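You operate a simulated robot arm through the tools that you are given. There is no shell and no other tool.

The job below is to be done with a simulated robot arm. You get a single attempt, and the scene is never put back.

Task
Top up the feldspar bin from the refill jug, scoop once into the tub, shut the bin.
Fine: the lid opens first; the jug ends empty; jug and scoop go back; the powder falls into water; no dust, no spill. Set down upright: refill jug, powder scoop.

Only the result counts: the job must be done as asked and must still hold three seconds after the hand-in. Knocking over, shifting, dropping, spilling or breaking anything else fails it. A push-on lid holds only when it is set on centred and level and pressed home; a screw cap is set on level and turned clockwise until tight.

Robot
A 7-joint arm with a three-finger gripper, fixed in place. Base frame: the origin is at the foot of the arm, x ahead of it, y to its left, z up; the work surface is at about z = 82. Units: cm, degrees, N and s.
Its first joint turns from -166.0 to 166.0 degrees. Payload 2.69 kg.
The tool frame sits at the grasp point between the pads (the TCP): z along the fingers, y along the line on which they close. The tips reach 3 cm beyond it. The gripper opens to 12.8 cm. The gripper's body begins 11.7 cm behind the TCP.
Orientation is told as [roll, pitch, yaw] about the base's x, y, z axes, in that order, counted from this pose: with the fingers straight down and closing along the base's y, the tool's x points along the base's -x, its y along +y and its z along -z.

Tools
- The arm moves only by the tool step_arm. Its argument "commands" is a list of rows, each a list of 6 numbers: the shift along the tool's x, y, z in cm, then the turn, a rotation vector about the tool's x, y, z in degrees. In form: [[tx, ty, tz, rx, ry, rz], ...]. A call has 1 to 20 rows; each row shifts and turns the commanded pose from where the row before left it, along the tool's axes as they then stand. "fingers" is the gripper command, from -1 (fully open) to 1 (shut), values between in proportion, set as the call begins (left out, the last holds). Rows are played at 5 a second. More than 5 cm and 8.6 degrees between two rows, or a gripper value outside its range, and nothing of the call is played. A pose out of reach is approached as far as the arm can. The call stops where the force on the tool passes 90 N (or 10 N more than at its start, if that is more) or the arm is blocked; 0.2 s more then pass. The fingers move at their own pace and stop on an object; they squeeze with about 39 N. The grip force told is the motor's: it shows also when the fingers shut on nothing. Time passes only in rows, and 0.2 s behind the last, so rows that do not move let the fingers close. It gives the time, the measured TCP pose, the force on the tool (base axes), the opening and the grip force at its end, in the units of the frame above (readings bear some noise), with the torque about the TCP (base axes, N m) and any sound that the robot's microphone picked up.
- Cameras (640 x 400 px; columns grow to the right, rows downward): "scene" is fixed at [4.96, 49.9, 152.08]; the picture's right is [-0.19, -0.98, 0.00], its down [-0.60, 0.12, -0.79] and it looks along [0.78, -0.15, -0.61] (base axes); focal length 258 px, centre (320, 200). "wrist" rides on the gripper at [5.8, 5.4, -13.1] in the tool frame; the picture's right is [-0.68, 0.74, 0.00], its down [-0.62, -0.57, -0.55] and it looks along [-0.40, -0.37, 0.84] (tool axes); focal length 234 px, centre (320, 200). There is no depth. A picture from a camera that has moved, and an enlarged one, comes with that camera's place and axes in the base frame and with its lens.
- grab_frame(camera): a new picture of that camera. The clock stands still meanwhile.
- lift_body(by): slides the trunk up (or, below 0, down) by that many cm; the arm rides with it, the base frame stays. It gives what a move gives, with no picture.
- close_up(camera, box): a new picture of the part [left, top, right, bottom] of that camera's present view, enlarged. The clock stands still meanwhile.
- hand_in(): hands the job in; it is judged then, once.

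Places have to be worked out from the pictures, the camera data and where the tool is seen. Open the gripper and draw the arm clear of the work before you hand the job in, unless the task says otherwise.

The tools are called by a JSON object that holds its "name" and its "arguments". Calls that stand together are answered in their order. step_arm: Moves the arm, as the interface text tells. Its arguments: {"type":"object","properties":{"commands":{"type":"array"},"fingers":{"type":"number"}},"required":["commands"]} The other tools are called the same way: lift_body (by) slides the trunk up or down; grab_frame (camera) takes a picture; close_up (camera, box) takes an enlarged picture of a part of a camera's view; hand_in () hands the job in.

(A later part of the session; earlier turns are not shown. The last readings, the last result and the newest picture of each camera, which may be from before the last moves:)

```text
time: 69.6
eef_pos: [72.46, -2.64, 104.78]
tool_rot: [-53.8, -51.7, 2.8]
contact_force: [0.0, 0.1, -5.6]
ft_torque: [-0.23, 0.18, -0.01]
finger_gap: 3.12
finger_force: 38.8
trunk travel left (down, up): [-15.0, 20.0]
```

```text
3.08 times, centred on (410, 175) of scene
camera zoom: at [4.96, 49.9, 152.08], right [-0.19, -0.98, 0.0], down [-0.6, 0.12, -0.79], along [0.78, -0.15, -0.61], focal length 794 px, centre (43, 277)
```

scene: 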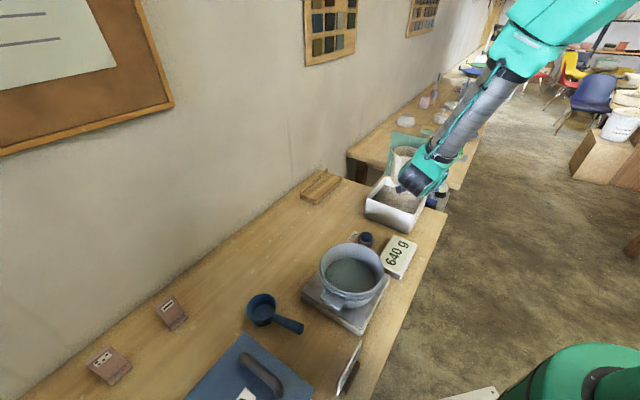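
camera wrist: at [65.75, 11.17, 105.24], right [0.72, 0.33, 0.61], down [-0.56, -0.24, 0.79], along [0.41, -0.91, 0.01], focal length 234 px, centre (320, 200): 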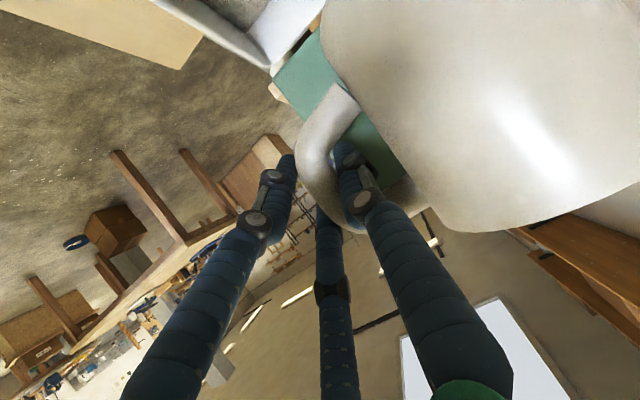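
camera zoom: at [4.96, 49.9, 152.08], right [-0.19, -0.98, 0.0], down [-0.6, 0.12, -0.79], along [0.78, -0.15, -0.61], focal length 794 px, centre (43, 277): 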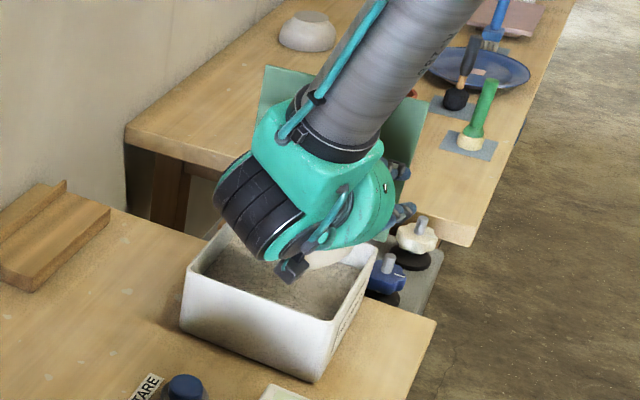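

No clipping, and the weight is unchanged at 5.6 N. I'll continue more slowly to 45°.

{"name": "step_arm", "arguments": {"commands": [[0, 0, 0, 1.06, 0, -2.265], [0, 0, 0, 1.06, 0, -2.265], [0, 0, 0, 1.06, 0, -2.265], [0, 0, 0, 1.06, 0, -2.265], [0, 0, 0, 1.06, 0, -2.265], [0, 0, 0, 1.06, 0, -2.265], [0, 0, 0, 0, 0, 0]]}}

{"name": "grab_frame", "arguments": {"camera": "wrist"}}

{"name": "close_up", "arguments": {"camera": "scene", "box": [350, 110, 470, 240]}}

```text
time: 71.2
eef_pos: [72.25, -2.42, 104.91]
tool_rot: [-67.1, -39.9, 12.5]
contact_force: [0.5, -0.1, -4.1]
ft_torque: [-0.13, 0.07, -0.02]
finger_gap: 3.12
finger_force: 38.2
trunk travel left (down, up): [-15.0, 20.0]
```

```text
taken
camera wrist: at [64.86, 10.26, 101.28], right [0.87, 0.49, -0.09], down [-0.06, 0.28, 0.96], along [0.49, -0.83, 0.27], focal length 234 px, centre (320, 200)
```

wrist: 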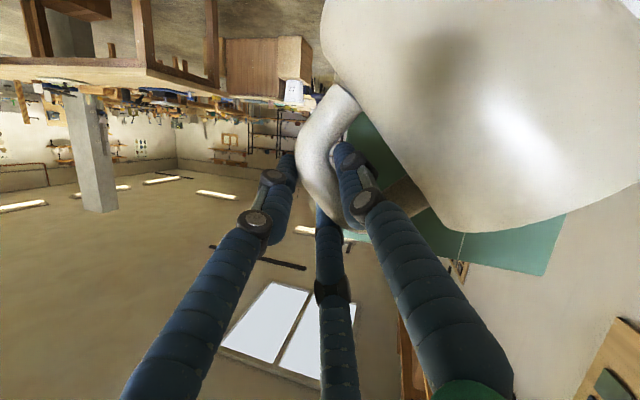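

```text
3.08 times, centred on (410, 175) of scene
camera zoom: at [4.96, 49.9, 152.08], right [-0.19, -0.98, 0.0], down [-0.6, 0.12, -0.79], along [0.78, -0.15, -0.61], focal length 794 px, centre (43, 277)
```

zoom: 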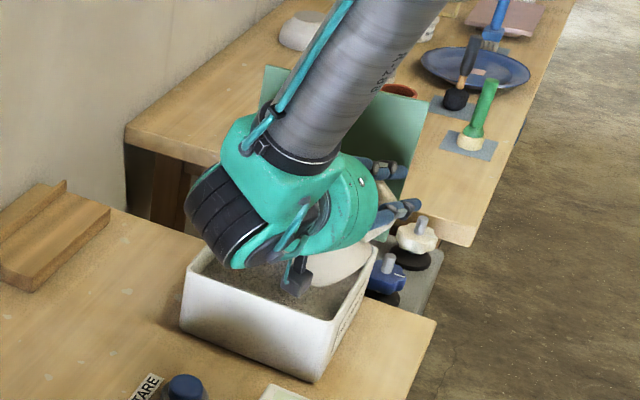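

The load fell to 4.1 N, so powder is flowing into the bin. I'll continue to 60°, shifting gradually toward the wall side so the lip stays inside.

{"name": "step_arm", "arguments": {"commands": [[-0.26, 0.28, -0.12, 1.06, 0, -2.265], [-0.27, 0.27, -0.125, 1.06, 0, -2.265], [-0.28, 0.26, -0.13, 1.06, 0, -2.265], [-0.285, 0.25, -0.133, 1.06, 0, -2.265], [-0.29, 0.235, -0.136, 1.06, 0, -2.265], [-0.3, 0.22, -0.14, 1.06, 0, -2.265], [0, 0, 0, 0, 0, 0]]}}

{"name": "close_up", "arguments": {"camera": "scene", "box": [350, 110, 470, 240]}}

```text
time: 72.8
eef_pos: [73.96, -0.89, 104.87]
tool_rot: [-76.3, -26.8, 17.5]
contact_force: [0.2, 1.0, -0.7]
ft_torque: [-0.03, 0.0, 0.01]
finger_gap: 3.06
finger_force: 39.0
trunk travel left (down, up): [-15.0, 20.0]
```

```text
3.08 times, centred on (410, 175) of scene
camera zoom: at [4.96, 49.9, 152.08], right [-0.19, -0.98, 0.0], down [-0.6, 0.12, -0.79], along [0.78, -0.15, -0.61], focal length 794 px, centre (43, 277)
```

zoom: 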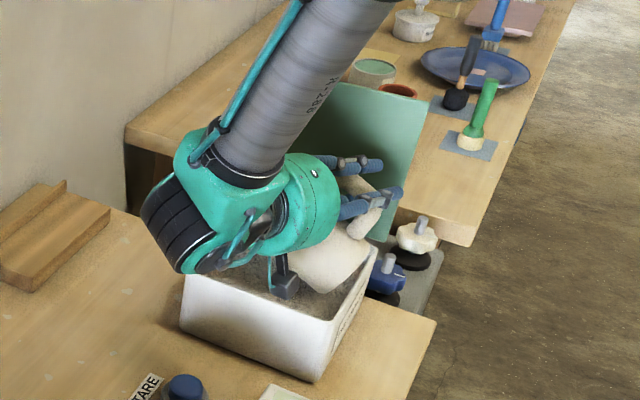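

The load is down to 0.7 N, so the jug is nearly empty and no sound was reported. I'll continue tipping past 90° to clear it completely.

{"name": "step_arm", "arguments": {"commands": [[-0.59, 0.375, -0.275, 1.69, 0, -3.62], [-0.61, 0.33, -0.285, 1.69, 0, -3.62], [-0.63, 0.28, -0.295, 1.69, 0, -3.62], [-0.65, 0.23, -0.303, 1.69, 0, -3.62], [-0.66, 0.18, -0.308, 1.69, 0, -3.62], [-0.67, 0.13, -0.313, 1.69, 0, -3.62], [-0.675, 0.08, -0.315, 1.69, 0, -3.62], [-0.68, 0.03, -0.317, 1.69, 0, -3.62], [0, 0, 0, 0, 0, 0]]}}

{"name": "close_up", "arguments": {"camera": "scene", "box": [350, 110, 470, 240]}}

{"name": "grab_frame", "arguments": {"camera": "wrist"}}

```text
time: 74.8
eef_pos: [78.33, 3.52, 104.88]
tool_rot: [-90.9, 1.8, 20.8]
contact_force: [-0.1, 0.3, -0.9]
ft_torque: [0.01, 0.0, 0.01]
finger_gap: 3.04
finger_force: 38.9
trunk travel left (down, up): [-15.0, 20.0]
```

```text
3.08 times, centred on (410, 175) of scene
camera zoom: at [4.96, 49.9, 152.08], right [-0.19, -0.98, 0.0], down [-0.6, 0.12, -0.79], along [0.78, -0.15, -0.61], focal length 794 px, centre (43, 277)
```

zoom: 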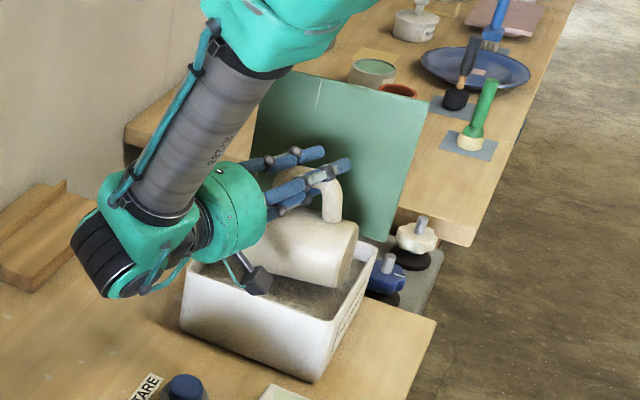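

```text
taken
camera wrist: at [68.06, 13.41, 99.51], right [0.61, 0.22, -0.76], down [0.39, 0.75, 0.54], along [0.68, -0.63, 0.37], focal length 234 px, centre (320, 200)
```

wrist: 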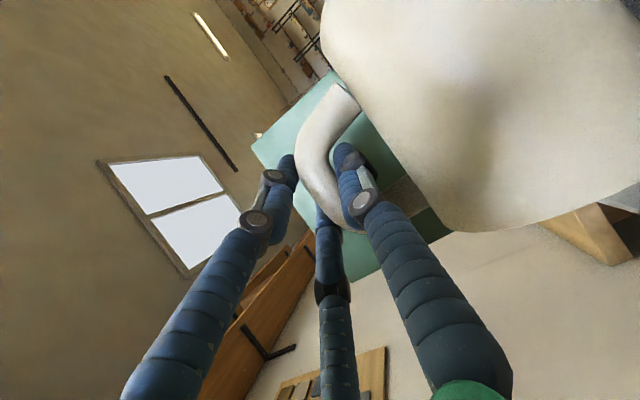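

{"name": "step_arm", "arguments": {"commands": [[-0.77, -0.03, -0.36, 1.69, 0, -3.62], [-0.765, -0.09, -0.357, 1.69, 0, -3.62], [-0.757, -0.15, -0.353, 1.69, 0, -3.62], [-0.747, -0.2, -0.35, 1.69, 0, -3.62], [-0.734, -0.26, -0.343, 1.69, 0, -3.62], [-0.716, -0.31, -0.334, 1.69, 0, -3.62], [0, 0, 0, 0, 0, 0], [0, 0, 0, 0, 0, 0]]}}

{"name": "close_up", "arguments": {"camera": "scene", "box": [350, 110, 470, 240]}}

```text
time: 76.6
eef_pos: [82.02, 7.07, 104.9]
tool_rot: [-101.7, 23.4, 18.4]
contact_force: [0.5, -0.7, -0.5]
ft_torque: [0.02, 0.0, 0.01]
finger_gap: 3.02
finger_force: 38.7
trunk travel left (down, up): [-15.0, 20.0]
```

```text
3.08 times, centred on (410, 175) of scene
camera zoom: at [4.96, 49.9, 152.08], right [-0.19, -0.98, 0.0], down [-0.6, 0.12, -0.79], along [0.78, -0.15, -0.61], focal length 794 px, centre (43, 277)
```

zoom: 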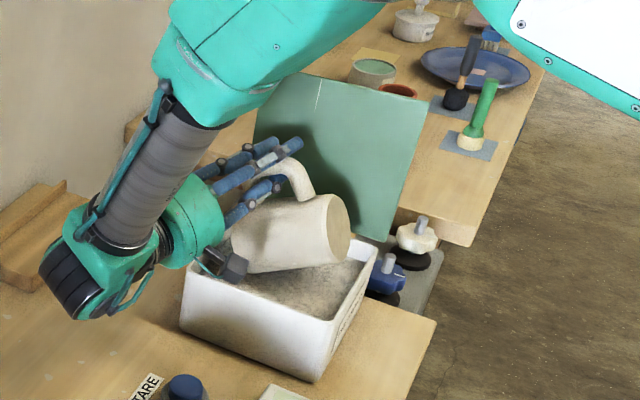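

It looks drained, but I'll tip to about 132° so that nothing stays behind.

{"name": "step_arm", "arguments": {"commands": [[-0.49, -0.26, -0.228, 1.69, 0, -3.62], [-0.47, -0.3, -0.22, 1.69, 0, -3.62], [-0.45, -0.33, -0.21, 1.69, 0, -3.62], [-0.43, -0.37, -0.2, 1.69, 0, -3.62], [0, 0, 0, 0, 0, 0], [0, 0, 0, 0, 0, 0], [0, 0, 0, 0, 0, 0]]}}

{"name": "close_up", "arguments": {"camera": "scene", "box": [350, 110, 470, 240]}}

```text
time: 78.2
eef_pos: [83.53, 8.82, 104.83]
tool_rot: [-110.8, 37.3, 13.8]
contact_force: [-0.5, -0.3, -0.2]
ft_torque: [0.04, -0.05, -0.01]
finger_gap: 3.05
finger_force: 38.8
trunk travel left (down, up): [-15.0, 20.0]
```

```text
3.08 times, centred on (410, 175) of scene
camera zoom: at [4.96, 49.9, 152.08], right [-0.19, -0.98, 0.0], down [-0.6, 0.12, -0.79], along [0.78, -0.15, -0.61], focal length 794 px, centre (43, 277)
```

zoom: 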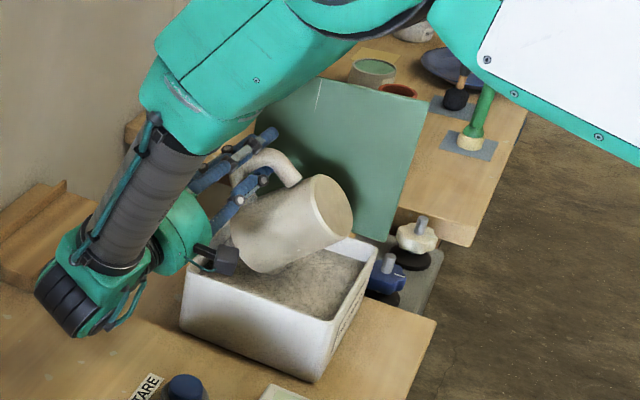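

The jug is empty. I'll raise it 6 cm clear of the bin, then rotate it back upright.

{"name": "step_arm", "arguments": {"commands": [[1.82, -2.23, 0.85, 0, 0, 0], [1.82, -2.23, 0.85, 0, 0, 0], [0, 0, 0, -3.38, 0, 7.25], [0, 0, 0, -3.38, 0, 7.25], [0, 0, 0, -3.38, 0, 7.25], [0, 0, 0, -3.38, 0, 7.25], [0, 0, 0, -3.38, 0, 7.25], [0, 0, 0, -3.38, 0, 7.25], [0, 0, 0, -3.38, 0, 7.25], [0, 0, 0, -3.38, 0, 7.25]]}}

{"name": "step_arm", "arguments": {"commands": [[0, 0, 0, -3.38, 0, 7.25], [0, 0, 0, -3.38, 0, 7.25], [0, 0, 0, -3.38, 0, 7.25], [0, 0, 0, -3.38, 0, 7.25], [0, 0, 0, -3.38, 0, 7.25], [0, 0, 0, -3.38, 0, 7.25], [0, 0, 0, -3.38, 0, 7.25], [0, 0, 0, -3.38, 0, 7.25], [0, 0, 0, -1.69, 0, 3.62], [0, 0, 0, 0, 0, 0]]}}

{"name": "grab_frame", "arguments": {"camera": "scene"}}

```text
time: 80.4
eef_pos: [83.43, 8.96, 110.93]
tool_rot: [-80.3, -20.0, 19.1]
contact_force: [0.4, 0.3, -0.9]
ft_torque: [-0.04, 0.01, 0.01]
finger_gap: 3.04
finger_force: 39.0
trunk travel left (down, up): [-15.0, 20.0]
```

```text
time: 82.6
eef_pos: [83.41, 9.09, 110.88]
tool_rot: [0.2, -65.0, -44.3]
contact_force: [-0.5, -0.9, -0.7]
ft_torque: [-0.03, 0.06, -0.01]
finger_gap: 3.02
finger_force: 39.0
trunk travel left (down, up): [-15.0, 20.0]
```

```text
taken
```

scene: 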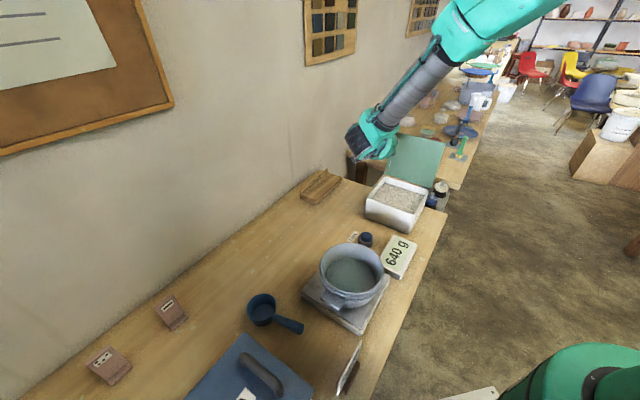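

Orientation is restored exactly. I'll check the jug's attitude in the grip, then carry it back over its spot.

{"name": "step_arm", "arguments": {"commands": [[1.0, 0.6, -2.2, 0, 0, 0], [1.46, 0.9, -3.14, 0, 0, 0], [1.46, 0.9, -3.14, 0, 0, 0], [1.46, 0.9, -3.14, 0, 0, 0], [1.1, 0.7, -2.4, 0, 0, 0], [0.82, 0.5, -1.68, 0, 0, 0], [0, 0, 0, 0, 0, 0]]}}

{"name": "grab_frame", "arguments": {"camera": "wrist"}}

{"name": "close_up", "arguments": {"camera": "scene", "box": [280, 110, 440, 250]}}

```text
time: 84.2
eef_pos: [74.11, 24.25, 110.8]
tool_rot: [0.0, -64.9, -44.2]
contact_force: [-0.9, 0.3, -0.7]
ft_torque: [-0.05, 0.04, -0.03]
finger_gap: 3.04
finger_force: 39.3
trunk travel left (down, up): [-15.0, 20.0]
```

```text
taken
camera wrist: at [67.62, 37.93, 111.02], right [0.72, 0.33, 0.61], down [-0.56, -0.24, 0.79], along [0.41, -0.91, 0.01], focal length 234 px, centre (320, 200)
```

wrist: 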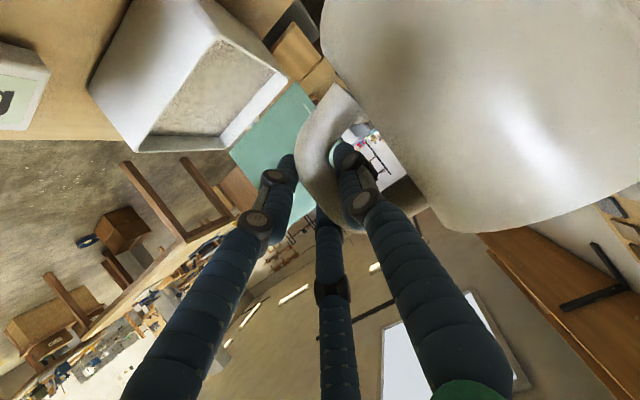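

```text
2.86 times, centred on (360, 180) of scene
camera zoom: at [4.96, 49.9, 152.08], right [-0.19, -0.98, 0.0], down [-0.6, 0.12, -0.79], along [0.78, -0.15, -0.61], focal length 737 px, centre (206, 257)
```

zoom: 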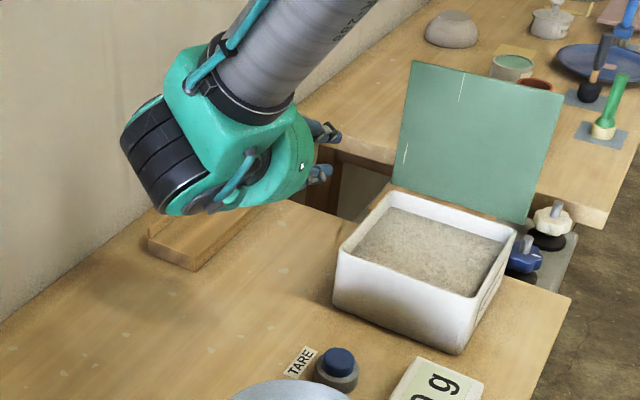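

The jug sits in the grip exactly as before. I'll lower it over its original spot.

{"name": "step_arm", "arguments": {"commands": [[2.5, 0.25, 1.17, 0, 0, 0], [3.6, 0, 1.68, 0, 0, 0], [3.6, 0, 1.68, 0, 0, 0], [3.6, 0, 1.68, 0, 0, 0], [3.0, 0, 1.4, 0, 0, 0], [2.0, 0, 0.93, 0, 0, 0], [1.2, 0, 0.56, 0, 0, 0], [0.5, 0, 0.23, 0, 0, 0], [0, 0, 0, 0, 0, 0]]}}

{"name": "grab_frame", "arguments": {"camera": "wrist"}}

```text
time: 86.2
eef_pos: [74.52, 24.26, 88.74]
tool_rot: [0.1, -65.0, -44.4]
contact_force: [-0.3, 0.0, -0.9]
ft_torque: [-0.07, 0.03, -0.01]
finger_gap: 3.04
finger_force: 38.7
trunk travel left (down, up): [-15.0, 20.0]
```

```text
taken
camera wrist: at [67.92, 38.0, 88.98], right [0.72, 0.33, 0.61], down [-0.56, -0.24, 0.79], along [0.41, -0.91, 0.01], focal length 234 px, centre (320, 200)
```

wrist: 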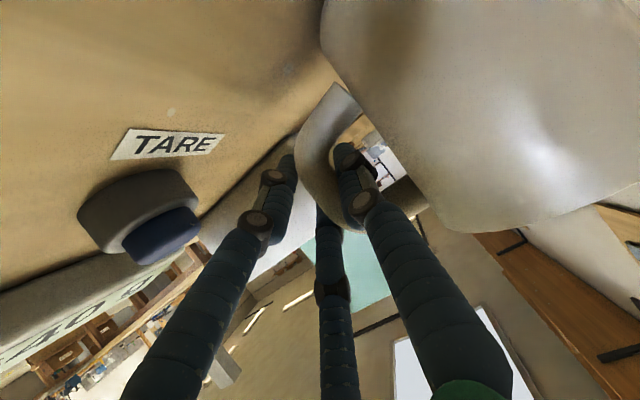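

Within a couple of millimetres of the pickup pose. I'll lower in small steps until the table takes the weight.

{"name": "step_arm", "arguments": {"commands": [[0.37, 0, -0.1, 0, 0, 0], [0.27, 0, 0.13, 0, 0, 0], [0, 0, 0, 0, 0, 0]]}}

{"name": "step_arm", "arguments": {"commands": [[0.18, 0, 0.085, 0, 0, 0], [0, 0, 0, 0, 0, 0]]}}

```text
time: 87.0
eef_pos: [74.13, 24.55, 88.09]
tool_rot: [0.1, -65.0, -44.3]
contact_force: [0.0, 0.8, 0.1]
ft_torque: [-0.03, 0.02, 0.0]
finger_gap: 3.02
finger_force: 38.7
trunk travel left (down, up): [-15.0, 20.0]
```

```text
time: 87.6
eef_pos: [74.27, 24.59, 88.06]
tool_rot: [0.4, -65.0, -44.4]
contact_force: [0.4, -1.6, 3.8]
ft_torque: [0.41, -0.16, -0.03]
finger_gap: 3.04
finger_force: 39.0
trunk travel left (down, up): [-15.0, 20.0]
```

The table now carries it. I'll open to the insertion gap and check that it's free.

{"name": "step_arm", "arguments": {"commands": [[0, 0, 0, 0, 0, 0], [0, 0, 0, 0, 0, 0]], "fingers": 0.25}}

{"name": "close_up", "arguments": {"camera": "wrist", "box": [240, 50, 440, 230]}}

```text
time: 88.2
eef_pos: [74.26, 24.47, 88.01]
tool_rot: [0.2, -65.0, -44.3]
contact_force: [0.8, 0.9, 0.1]
ft_torque: [0.02, -0.03, -0.03]
finger_gap: 4.8
finger_force: 0.0
trunk travel left (down, up): [-15.0, 20.0]
```

```text
2.22 times, centred on (340, 140) of wrist
camera zoom: at [67.65, 38.24, 88.23], right [0.72, 0.33, 0.61], down [-0.56, -0.24, 0.79], along [0.41, -0.91, 0.01], focal length 520 px, centre (276, 333)
```

zoom: 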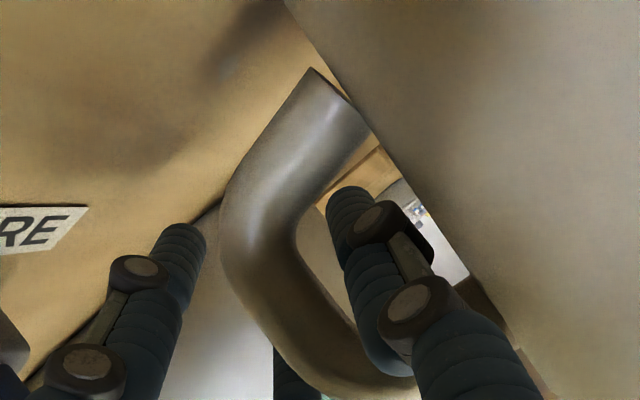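

Free, with the same geometry as at insertion. Backing straight out.

{"name": "step_arm", "arguments": {"commands": [[0, 0, -0.7, 0, 0, 0], [0, 0, -0.8, 0, 0, 0], [0, 0, -1, 0, 0, 0], [0, 0, -1.2, 0, 0, 0], [0, 0, -1.5, 0, 0, 0], [0, 0, -1.5, 0, 0, 0], [0, 0, -1.5, 0, 0, 0], [-3, 0, -1, 0, 0, 0], [-4, 0, -1.8, 0, 0, 0], [-4, 0, -1.8, 0, 0, 0], [-4, 0, -1.8, 0, 0, 0]]}}

{"name": "grab_frame", "arguments": {"camera": "scene"}}

{"name": "grab_frame", "arguments": {"camera": "wrist"}}

```text
time: 90.6
eef_pos: [69.3, 29.06, 107.83]
tool_rot: [0.0, -65.1, -44.1]
contact_force: [0.4, 0.5, 0.1]
ft_torque: [-0.06, -0.03, 0.02]
finger_gap: 4.8
finger_force: 0.1
trunk travel left (down, up): [-15.0, 20.0]
```

```text
taken
```

scene: 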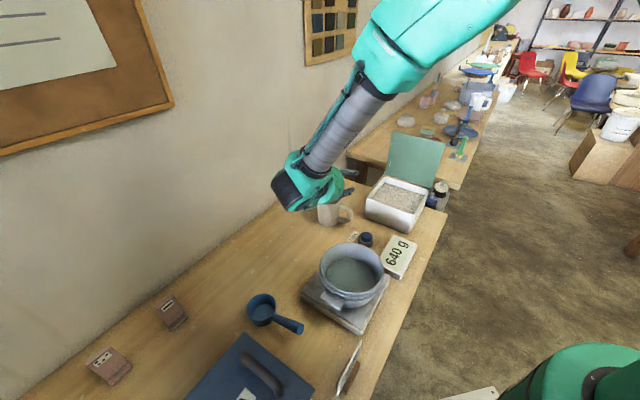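

```text
taken
camera wrist: at [62.77, 42.81, 108.03], right [0.72, 0.33, 0.61], down [-0.56, -0.24, 0.79], along [0.41, -0.91, 0.01], focal length 234 px, centre (320, 200)
```

wrist: 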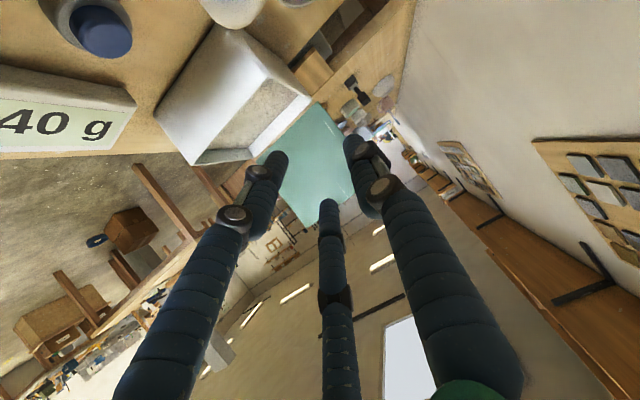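

The jug stands back on its spot. Next comes the scoop, whose cup is near (44.7, 58.4) with the handle pointing toward the robot. I'll retreat closer to the base, then swing the tool to point outward along the handle direction.

{"name": "step_arm", "arguments": {"commands": [[0.42, -1.44, -4.2, 0, 0, 0], [0.42, -1.44, -4.2, 0, 0, 0], [0.42, -1.44, -4.2, 0, 0, 0], [0.42, -1.44, -4.2, 0, 0, 0], [0.42, -1.44, -4.2, 0, 0, 0], [0, 0, 0, 0, 0, 0]]}}

{"name": "close_up", "arguments": {"camera": "scene", "box": [290, 150, 450, 250]}}

{"name": "step_arm", "arguments": {"commands": [[0, 0, 0, -7.25, 0, -3.38], [0, 0, 0, -7.25, 0, -3.38], [0, 0, 0, -7.25, 0, -3.38], [0, 0, 0, -7.25, 0, -3.38], [0, 0, 0, -7.25, 0, -3.38], [0, 0, 0, -7.25, 0, -3.38], [0, 0, 0, -7.25, 0, -3.38], [0, 0, 0, -7.25, 0, -3.38], [0, 0, 0, -7.25, 0, -3.38], [0, 0, 0, -7.25, 0, -3.38], [0, 0, 0, -7.25, 0, -3.38], [0, 0, 0, -7.25, 0, -3.38], [0, 0, 0, 0, 0, 0]]}}

{"name": "grab_frame", "arguments": {"camera": "wrist"}}

{"name": "grab_frame", "arguments": {"camera": "scene"}}

```text
time: 92.0
eef_pos: [49.82, 38.24, 114.84]
tool_rot: [0.2, -65.2, -44.3]
contact_force: [-0.4, -0.9, 0.1]
ft_torque: [0.01, -0.01, -0.01]
finger_gap: 4.8
finger_force: 0.1
trunk travel left (down, up): [-15.0, 20.0]
```

```text
4.00 times, centred on (370, 200) of scene
camera zoom: at [4.96, 49.9, 152.08], right [-0.19, -0.98, 0.0], down [-0.6, 0.12, -0.79], along [0.78, -0.15, -0.61], focal length 1032 px, centre (120, 200)
```

zoom: 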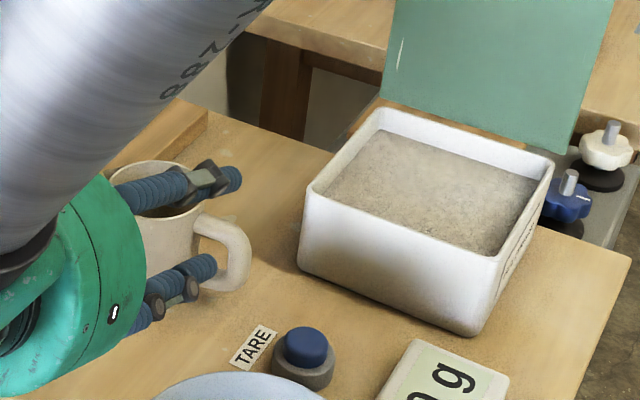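

```text
time: 94.8
eef_pos: [49.82, 37.89, 114.75]
tool_rot: [0.1, -65.1, 51.8]
contact_force: [-0.2, -0.1, 0.4]
ft_torque: [0.0, 0.03, 0.01]
finger_gap: 4.82
finger_force: 0.1
trunk travel left (down, up): [-15.0, 20.0]
```

```text
taken
camera wrist: at [36.81, 29.89, 114.97], right [-0.4, 0.68, 0.61], down [0.3, -0.54, 0.79], along [0.87, 0.5, 0.01], focal length 234 px, centre (320, 200)
```

wrist: 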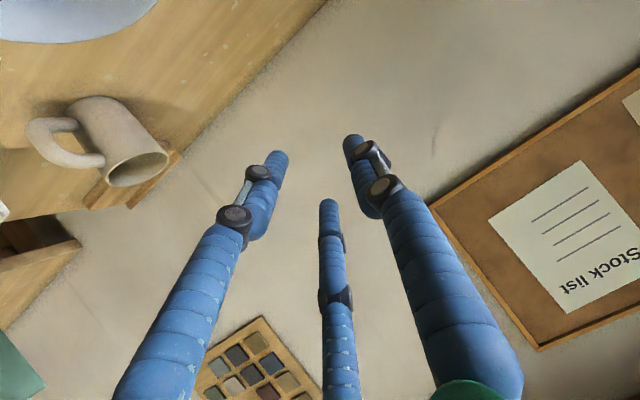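

```text
taken
```

scene: 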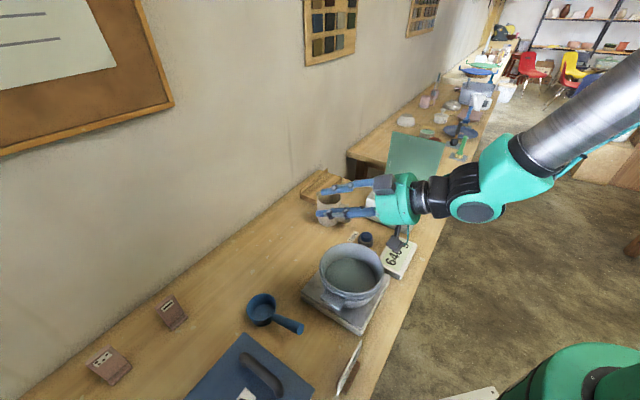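

Orientation is good, and the jug and bin look right. A small sign stands behind the scoop, so I'll use a steep tool (30° from vertical) and go to a viewpoint over the scoop.

{"name": "step_arm", "arguments": {"commands": [[0, 0, 0, 0, 8.5, 0], [0, 0, 0, 0, 8.5, 0], [0, 0, 0, 0, 8.5, 0], [0, 0, 0, 0, 8.5, 0], [0, 0, 0, 0, 1, 0], [1.97, 3.41, 1.0, 0, 0, 0], [1.97, 3.41, 1.0, 0, 0, 0], [1.97, 3.41, 1.0, 0, 0, 0], [1.97, 3.41, 1.0, 0, 0, 0], [1.97, 3.41, 1.0, 0, 0, 0], [1.97, 3.41, 1.0, 0, 0, 0], [0, 0, 0, 0, 0, 0]]}}

{"name": "grab_frame", "arguments": {"camera": "wrist"}}

{"name": "grab_frame", "arguments": {"camera": "scene"}}

```text
time: 97.4
eef_pos: [29.2, 44.98, 103.47]
tool_rot: [-0.1, -30.1, 51.9]
contact_force: [0.0, 0.0, 0.2]
ft_torque: [0.04, -0.02, 0.01]
finger_gap: 4.8
finger_force: 0.0
trunk travel left (down, up): [-15.0, 20.0]
```

```text
taken
camera wrist: at [17.75, 39.1, 111.87], right [-0.22, 0.92, 0.34], down [0.6, -0.15, 0.78], along [0.77, 0.38, -0.52], focal length 234 px, centre (320, 200)
```

wrist: 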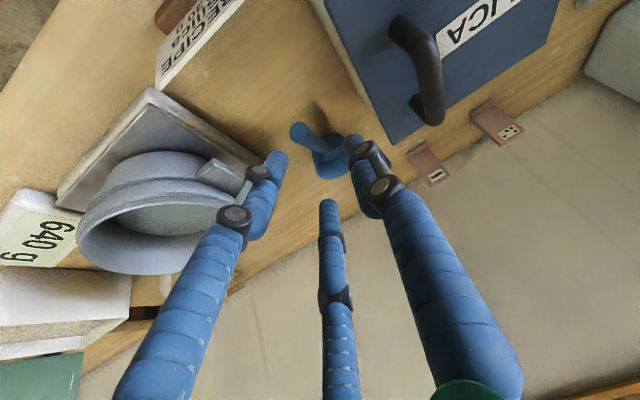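

```text
taken
```

scene: 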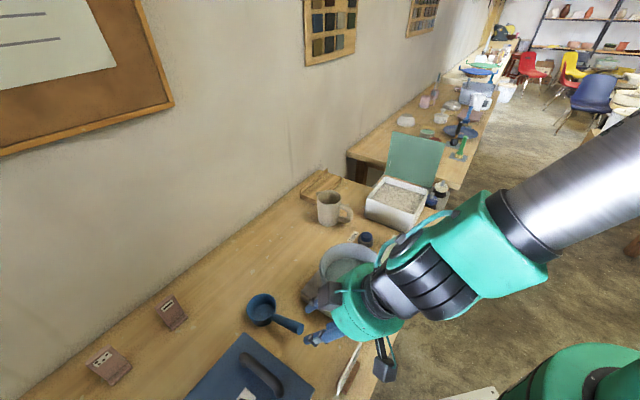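

The scoop is visible between the fingers, so I'll zoom there, and read the recipe card too.

{"name": "close_up", "arguments": {"camera": "wrist", "box": [270, 100, 390, 200]}}

{"name": "close_up", "arguments": {"camera": "wrist", "box": [140, 0, 260, 90]}}

{"name": "close_up", "arguments": {"camera": "scene", "box": [230, 275, 320, 350]}}

```text
4.00 times, centred on (330, 150) of wrist
camera zoom: at [17.75, 39.1, 111.87], right [-0.22, 0.92, 0.34], down [0.6, -0.15, 0.78], along [0.77, 0.38, -0.52], focal length 937 px, centre (280, 400)
```

zoom: 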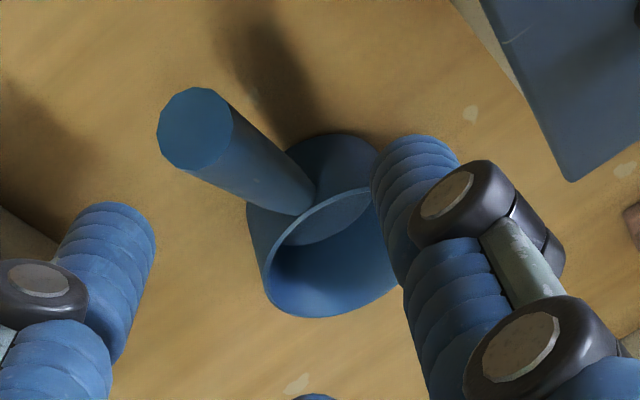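

```text
4.44 times, centred on (200, 45) of wrist
camera zoom: at [17.75, 39.1, 111.87], right [-0.22, 0.92, 0.34], down [0.6, -0.15, 0.78], along [0.77, 0.38, -0.52], focal length 1041 px, centre (853, 889)
```

zoom: 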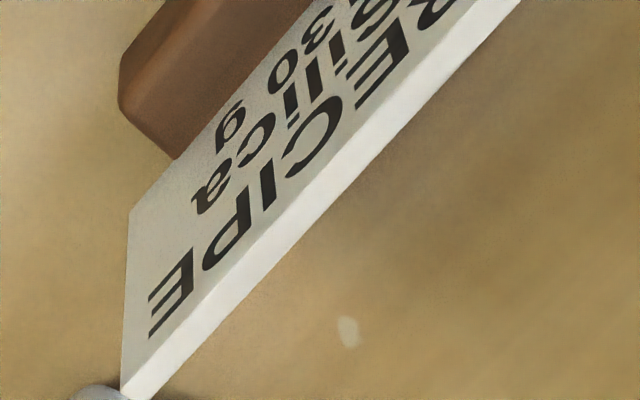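

```text
5.33 times, centred on (275, 312) of scene
camera zoom: at [4.96, 49.9, 152.08], right [-0.19, -0.98, 0.0], down [-0.6, 0.12, -0.79], along [0.78, -0.15, -0.61], focal length 1376 px, centre (560, -400)
```

zoom: 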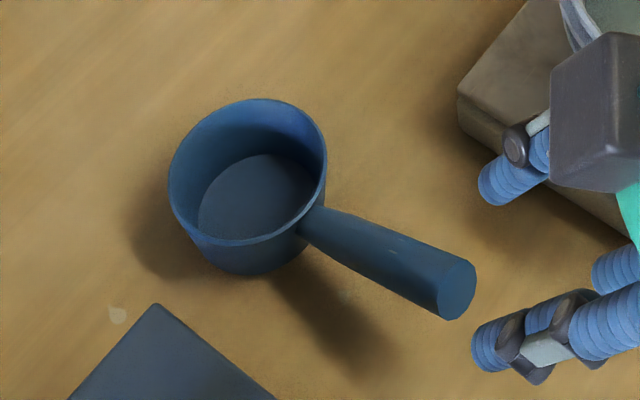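

Handle end triangulates to (35.2, 48.8, 89.65) with the handle sloping about 27° down to the cup root at z ≈ 84.4, azimuth 45°. I'll set the tool to 40° below horizontal in line with the handle, rolled so one finger is on top and two are below, and check the view.

{"name": "step_arm", "arguments": {"commands": [[0, 0, 0, 3.45, 0, 5.98], [0, 0, 0, 0, -6.7, 0], [0, 0, 0, 0, -6.7, 0], [0, 0, 0, 0, -6.6, 0], [0, 0, 0, 0, 0, -7.5], [0, 0, 0, 0, 0, -7.5], [0, 0, 0, 0, 0, -7.5], [0, 0, 0, 0, 0, -7.5], [0, 0, 0, 0, 0, 0]]}}

{"name": "grab_frame", "arguments": {"camera": "wrist"}}

```text
time: 99.4
eef_pos: [29.46, 44.94, 103.67]
tool_rot: [-30.8, -41.5, 87.0]
contact_force: [-0.2, -1.3, 0.8]
ft_torque: [0.02, -0.01, 0.0]
finger_gap: 4.82
finger_force: 0.1
trunk travel left (down, up): [-15.0, 20.0]
```

```text
taken
camera wrist: at [17.53, 35.47, 106.06], right [-0.59, 0.79, 0.17], down [0.2, -0.05, 0.98], along [0.78, 0.61, -0.13], focal length 234 px, centre (320, 200)
```

wrist: 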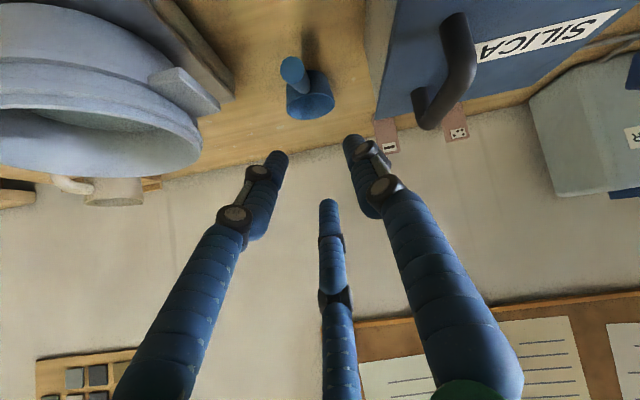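

The attitude is right (z axis azimuth 45°, 40° down). Now moving to the pre-approach point behind the handle's end.

{"name": "step_arm", "arguments": {"commands": [[1.86, 0.56, 2.39, 0, 0, 0], [1.86, 0.56, 2.39, 0, 0, 0], [1.87, 0.57, 2.4, 0, 0, 0], [0, 0, 0, 0, 0, 0]]}}

{"name": "close_up", "arguments": {"camera": "wrist", "box": [220, 20, 420, 240]}}

{"name": "close_up", "arguments": {"camera": "scene", "box": [230, 265, 410, 400]}}

```text
time: 100.4
eef_pos: [31.53, 45.49, 94.52]
tool_rot: [-30.9, -41.7, 86.9]
contact_force: [0.8, 0.8, -0.6]
ft_torque: [0.0, 0.03, 0.0]
finger_gap: 4.78
finger_force: 0.0
trunk travel left (down, up): [-15.0, 20.0]
```

```text
1.82 times, centred on (320, 130) of wrist
camera zoom: at [19.71, 36.05, 96.98], right [-0.59, 0.79, 0.17], down [0.2, -0.06, 0.98], along [0.78, 0.61, -0.13], focal length 426 px, centre (320, 327)
```

zoom: 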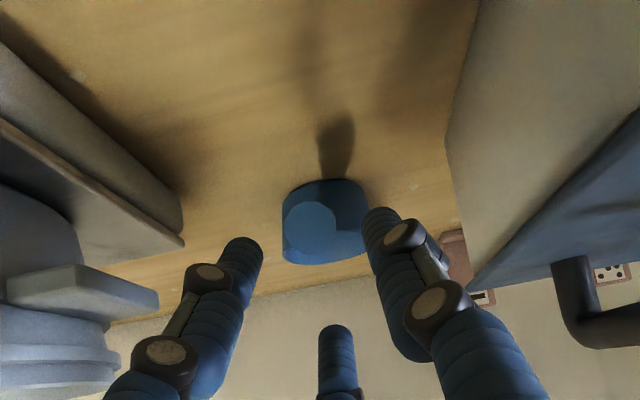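

```text
2.96 times, centred on (320, 332) of scene
camera zoom: at [4.96, 49.9, 152.08], right [-0.19, -0.98, 0.0], down [-0.6, 0.12, -0.79], along [0.78, -0.15, -0.61], focal length 764 px, centre (320, -193)
```

zoom: 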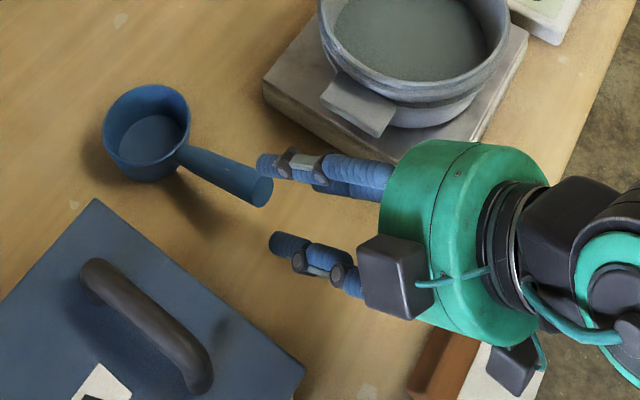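

The handle end is where expected, but the wrist camera hangs below the hand and would pass the recipe card. Rolling the tool 120° about its axis keeps the same finger layout and puts the camera on the upper left, so I'll do that here.

{"name": "step_arm", "arguments": {"commands": [[0, 0, -1.0, 0, 0, 8], [0, 0, -1.0, 0, 0, 8], [0, 0, 0, 0, 0, 8], [0, 0, 0, 0, 0, 8], [0, 0, 0, 0, 0, 8], [0, 0, 0, 0, 0, 8], [0, 0, 0, 0, 0, 8], [0, 0, 0, 0, 0, 8], [0, 0, 0, 0, 0, 8], [0, 0, 0, 0, 0, 8], [0, 0, 0, 0, 0, 8], [0, 0, 0, 0, 0, 8], [0, 0, 0, 0, 0, 8], [0, 0, 0, 0, 0, 8], [0, 0, 0, 0, 0, 8], [0, 0, 0, 0, 0, 0]]}}

{"name": "grab_frame", "arguments": {"camera": "wrist"}}

{"name": "close_up", "arguments": {"camera": "scene", "box": [230, 265, 410, 400]}}

```text
time: 103.8
eef_pos: [29.02, 42.1, 106.92]
tool_rot: [49.7, 0.0, -45.0]
contact_force: [-0.8, 0.7, -0.2]
ft_torque: [0.01, -0.03, -0.02]
finger_gap: 4.8
finger_force: 0.1
out of reach, approached as far as the arm can: row 8, 9, 10, 11, 12, 13, 14, 15
trunk travel left (down, up): [-15.0, 20.0]
```

```text
taken
camera wrist: at [20.29, 41.46, 119.49], right [0.81, -0.14, 0.56], down [-0.12, -0.99, -0.08], along [0.57, 0.0, -0.82], focal length 234 px, centre (320, 200)
```

wrist: 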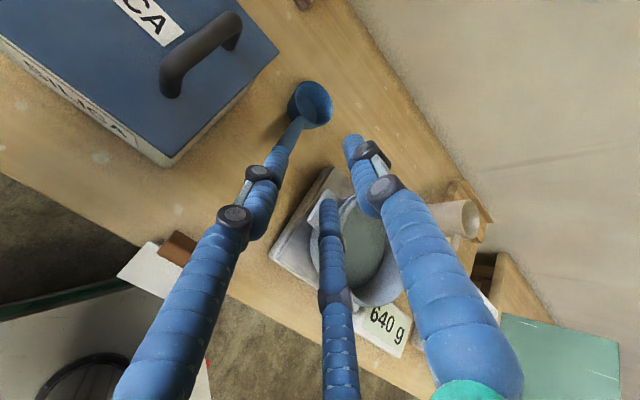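

```text
2.96 times, centred on (320, 332) of scene
camera zoom: at [4.96, 49.9, 152.08], right [-0.19, -0.98, 0.0], down [-0.6, 0.12, -0.79], along [0.78, -0.15, -0.61], focal length 764 px, centre (320, -193)
```

zoom: 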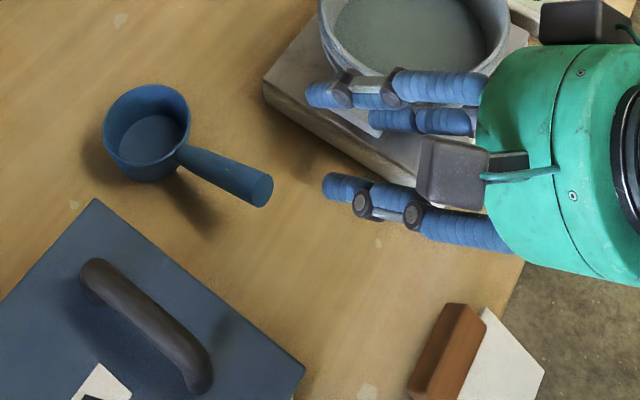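

The attitude was reached, but the position was clipped on the way and the recipe card looks different. I'll check it right away.

{"name": "close_up", "arguments": {"camera": "scene", "box": [330, 320, 430, 400]}}

{"name": "close_up", "arguments": {"camera": "wrist", "box": [60, 200, 260, 340]}}

{"name": "grab_frame", "arguments": {"camera": "scene"}}

```text
5.00 times, centred on (380, 360) of scene
camera zoom: at [4.96, 49.9, 152.08], right [-0.19, -0.98, 0.0], down [-0.6, 0.12, -0.79], along [0.78, -0.15, -0.61], focal length 1290 px, centre (20, -600)
```

zoom: 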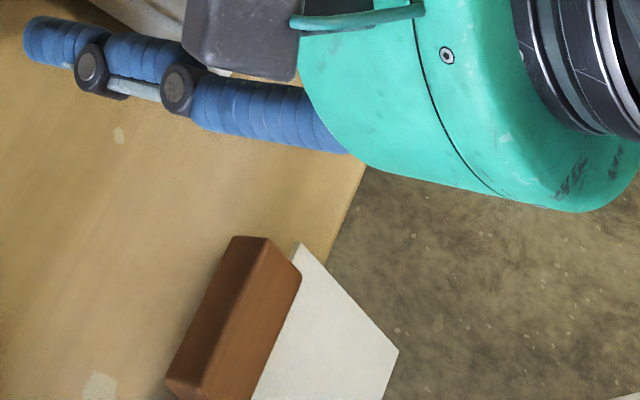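

```text
2.86 times, centred on (160, 270) of wrist
camera zoom: at [20.29, 41.46, 119.49], right [0.81, -0.14, 0.56], down [-0.12, -0.99, -0.08], along [0.57, 0.0, -0.82], focal length 669 px, centre (777, 0)
```

zoom: 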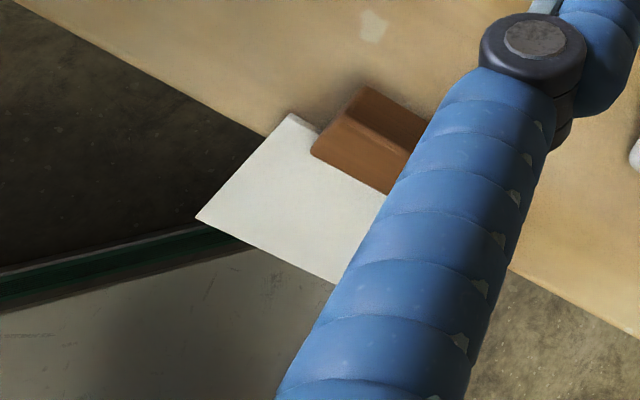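

```text
taken
```

scene: 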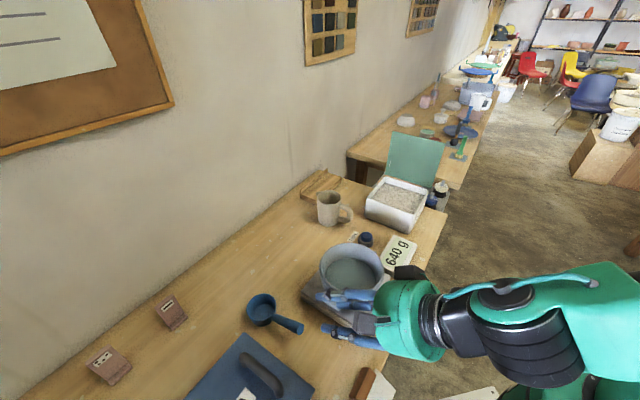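

The recipe card was knocked over while the rows were clipped. It lies tipped toward the table edge. I must set it upright again, so first I'll rise clear and look at it without obstruction.

{"name": "step_arm", "arguments": {"commands": [[0, 3, -2.5, 0, 0, 0], [0, 3, -2.5, 0, 0, 0], [-3, 0, 0, 0, 0, 0], [-4, 0, 0, 0, 0, 0], [-4, 0, 0, 0, 0, 0], [0, 0, 0, 0, 0, 0]]}}

{"name": "grab_frame", "arguments": {"camera": "wrist"}}

{"name": "close_up", "arguments": {"camera": "scene", "box": [300, 300, 440, 400]}}

```text
time: 105.2
eef_pos: [36.62, 33.98, 114.8]
tool_rot: [50.3, 0.0, -45.1]
contact_force: [-1.7, -1.2, 0.4]
ft_torque: [0.0, -0.06, -0.01]
finger_gap: 4.8
finger_force: 0.1
trunk travel left (down, up): [-15.0, 20.0]
```

```text
taken
camera wrist: at [27.67, 33.3, 127.27], right [0.81, -0.15, 0.57], down [-0.12, -0.99, -0.08], along [0.57, 0.0, -0.82], focal length 234 px, centre (320, 200)
```

wrist: 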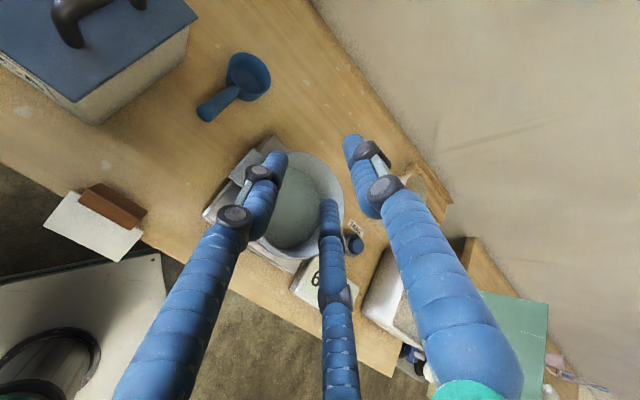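

```text
4.00 times, centred on (370, 350) of scene
camera zoom: at [4.96, 49.9, 152.08], right [-0.19, -0.98, 0.0], down [-0.6, 0.12, -0.79], along [0.78, -0.15, -0.61], focal length 1032 px, centre (120, -400)
```

zoom: 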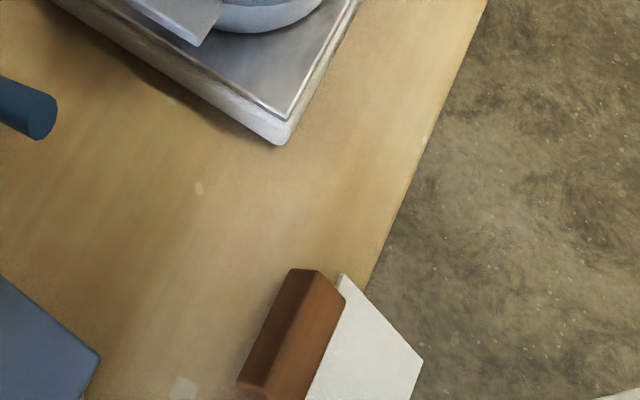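

I'll zoom on the fallen card from the wrist view for precise geometry.

{"name": "close_up", "arguments": {"camera": "wrist", "box": [20, 160, 180, 280]}}

```text
3.33 times, centred on (100, 220) of wrist
camera zoom: at [27.67, 33.3, 127.27], right [0.81, -0.15, 0.57], down [-0.12, -0.99, -0.08], along [0.57, 0.0, -0.82], focal length 781 px, centre (1053, 133)
```

zoom: 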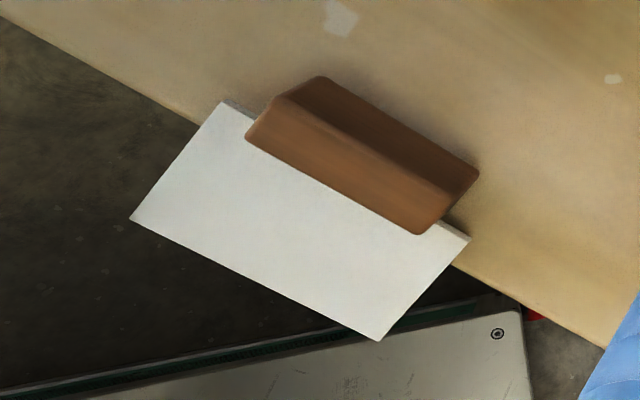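

The card toppled about its own base edge, so rotating it back up should restore its place. Its plate overhangs the table edge (W ≈ 36–40, L ≈ −14 to −4.4). I can pinch both ends between two fingers and swing it up along an arc, letting it pivot, so I'll set the tool straight down at yaw 15°, fully open.

{"name": "step_arm", "arguments": {"commands": [[0, 0, 0, 8.3, 0, 0], [0, 0, 0, 8.3, 0, 0], [0, 0, 0, 8.3, 0, 0], [0, 0, 0, 8.3, 0, 0], [0, 0, 0, 8.3, 0, 0], [0, 0, 0, 8.3, 0, 0], [0, 0, 0, 0, 0, -7.5], [0, 0, 0, 0, 0, -7.5], [0, 0, 0, 0, 0, -7.5], [0, 0, 0, 0, 0, -7.5], [0, 0, 0, 0, 0, -7.5], [0, 0, 0, 0, 0, -7.5], [0, 0, 0, 0, 0, -7.5], [0, 0, 0, 0, 0, -7.5], [0, 0, 0, 0, 0, 0]], "fingers": -1}}

{"name": "grab_frame", "arguments": {"camera": "wrist"}}

```text
time: 108.4
eef_pos: [36.74, 34.29, 114.75]
tool_rot: [0.1, -0.2, 15.0]
contact_force: [-0.9, 0.5, -0.3]
ft_torque: [0.01, 0.03, -0.04]
finger_gap: 12.83
finger_force: 0.0
trunk travel left (down, up): [-15.0, 20.0]
```

```text
taken
camera wrist: at [29.71, 37.84, 127.82], right [0.46, 0.89, 0.0], down [0.74, -0.39, 0.55], along [0.49, -0.25, -0.84], focal length 234 px, centre (320, 200)
```

wrist: 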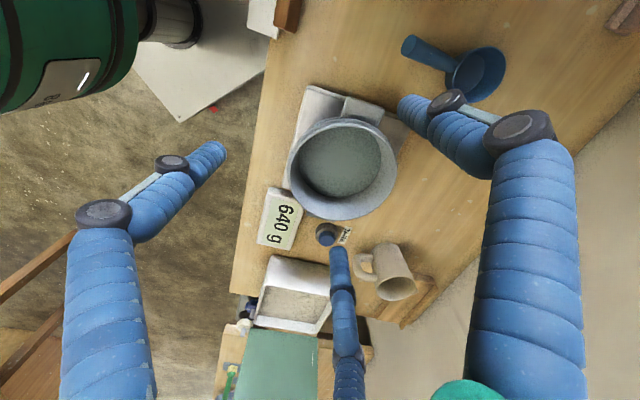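

{"name": "step_arm", "arguments": {"commands": [[3.73, 1.98, 1.2, 0, 0, 0], [3.73, 1.98, 1.2, 0, 0, 0], [3.73, 1.98, 1.2, 0, 0, 0], [3.73, 1.98, 1.2, 0, 0, 0], [3.73, 1.98, 1.2, 0, 0, 0], [3.73, 1.98, 1.2, 0, 0, 0], [0, 0, 0, 0, 0, 0]]}}

{"name": "grab_frame", "arguments": {"camera": "wrist"}}

```text
time: 110.0
eef_pos: [12.05, 40.14, 107.57]
tool_rot: [0.1, -0.3, 15.0]
contact_force: [-1.5, 0.1, 0.5]
ft_torque: [-0.03, -0.04, -0.01]
finger_gap: 12.79
finger_force: 0.0
trunk travel left (down, up): [-15.0, 20.0]
```

```text
taken
camera wrist: at [4.95, 43.66, 120.68], right [0.46, 0.89, 0.0], down [0.74, -0.39, 0.55], along [0.49, -0.25, -0.83], focal length 234 px, centre (320, 200)
```

wrist: 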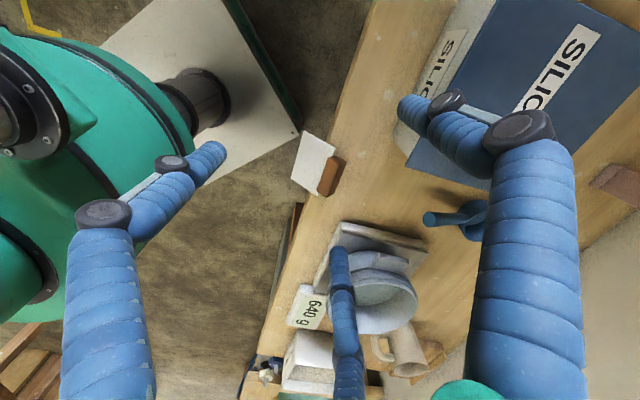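

The card is in clear view now. I'll zoom in to measure its corners.

{"name": "close_up", "arguments": {"camera": "wrist", "box": [270, 110, 370, 210]}}

```text
4.00 times, centred on (320, 160) of wrist
camera zoom: at [4.95, 43.66, 120.68], right [0.46, 0.89, 0.0], down [0.74, -0.39, 0.55], along [0.49, -0.25, -0.83], focal length 937 px, centre (320, 360)
```

zoom: 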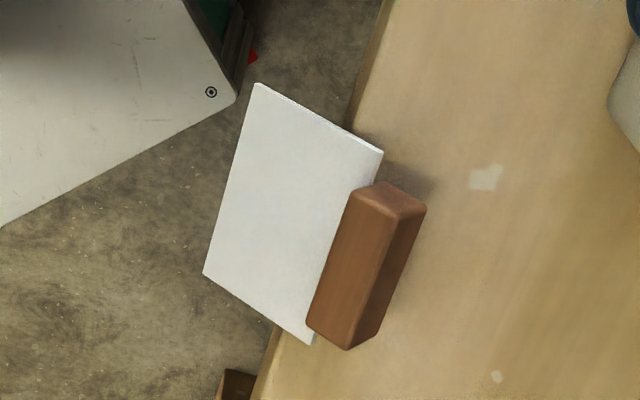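

Three views agree that the card is tipped over the edge, with its plate sloping down off the table. I can lever it back up with one finger lying parallel to the table edge beneath the plate, the hand staying off the table. First I'll test whether a horizontal tool along the edge is reachable, at a safe height.

{"name": "step_arm", "arguments": {"commands": [[0, 0, -1, 0, 0, 7.5], [0, 0, 0, 0, 0, 7.5], [0, 0, 0, 0, 0, 7.5], [0, 0, 0, 0, 0, 7.5], [0, 0, 0, 0, 0, 7.5], [0, 0, 0, 0, 0, 7.5], [0, 0, 0, 0, 0, 7.5], [0, 0, 0, 0, 0, 7.2], [0, 0, 0, 0, 0, 0]]}}

```text
time: 112.0
eef_pos: [12.25, 40.06, 108.43]
tool_rot: [0.3, -0.1, -44.8]
contact_force: [-0.2, 0.1, 0.5]
ft_torque: [0.0, -0.01, 0.02]
finger_gap: 12.81
finger_force: 0.2
trunk travel left (down, up): [-15.0, 20.0]
```

{"name": "step_arm", "arguments": {"commands": [[-3.1, -1.46, 0, 0, 0, 0], [-3.1, -1.46, 0, 0, 0, 0], [-3.1, -1.46, 0, 0, 0, 0], [-3.1, -1.46, 0, 0, 0, 0], [-3.1, -1.46, 0, 0, 0, 0], [0, 0, 0, 0, 0, 0]]}}

{"name": "step_arm", "arguments": {"commands": [[0, 0, 0, 0, 8.2, 0], [0, 0, 0, 0, 8.2, 0], [0, 0, 0, 0, 8.2, 0], [0, 0, 0, 0, 8.2, 0], [0, 0, 0, 0, 8.2, 0], [0, 0, 0, 0, 0, 0]]}}

{"name": "grab_frame", "arguments": {"camera": "scene"}}

```text
time: 113.4
eef_pos: [18.27, 24.05, 108.41]
tool_rot: [0.3, 0.0, -44.8]
contact_force: [-0.4, 0.2, -0.2]
ft_torque: [0.04, -0.03, 0.02]
finger_gap: 12.78
finger_force: 0.1
trunk travel left (down, up): [-15.0, 20.0]
```

```text
time: 114.8
eef_pos: [18.23, 24.05, 108.39]
tool_rot: [0.4, 41.1, -44.5]
contact_force: [1.3, -0.7, 0.3]
ft_torque: [0.01, 0.05, 0.06]
finger_gap: 12.8
finger_force: 0.0
trunk travel left (down, up): [-15.0, 20.0]
```

```text
taken
```

scene: 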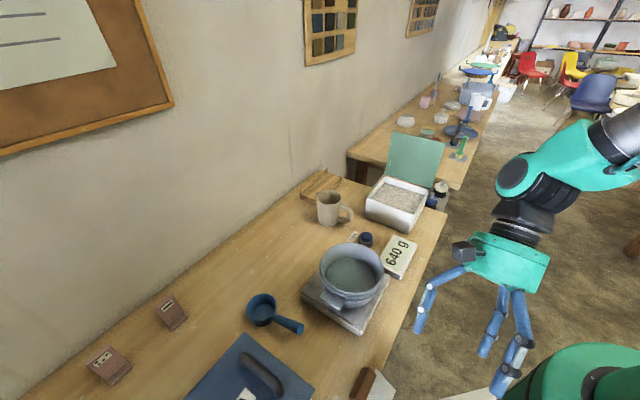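

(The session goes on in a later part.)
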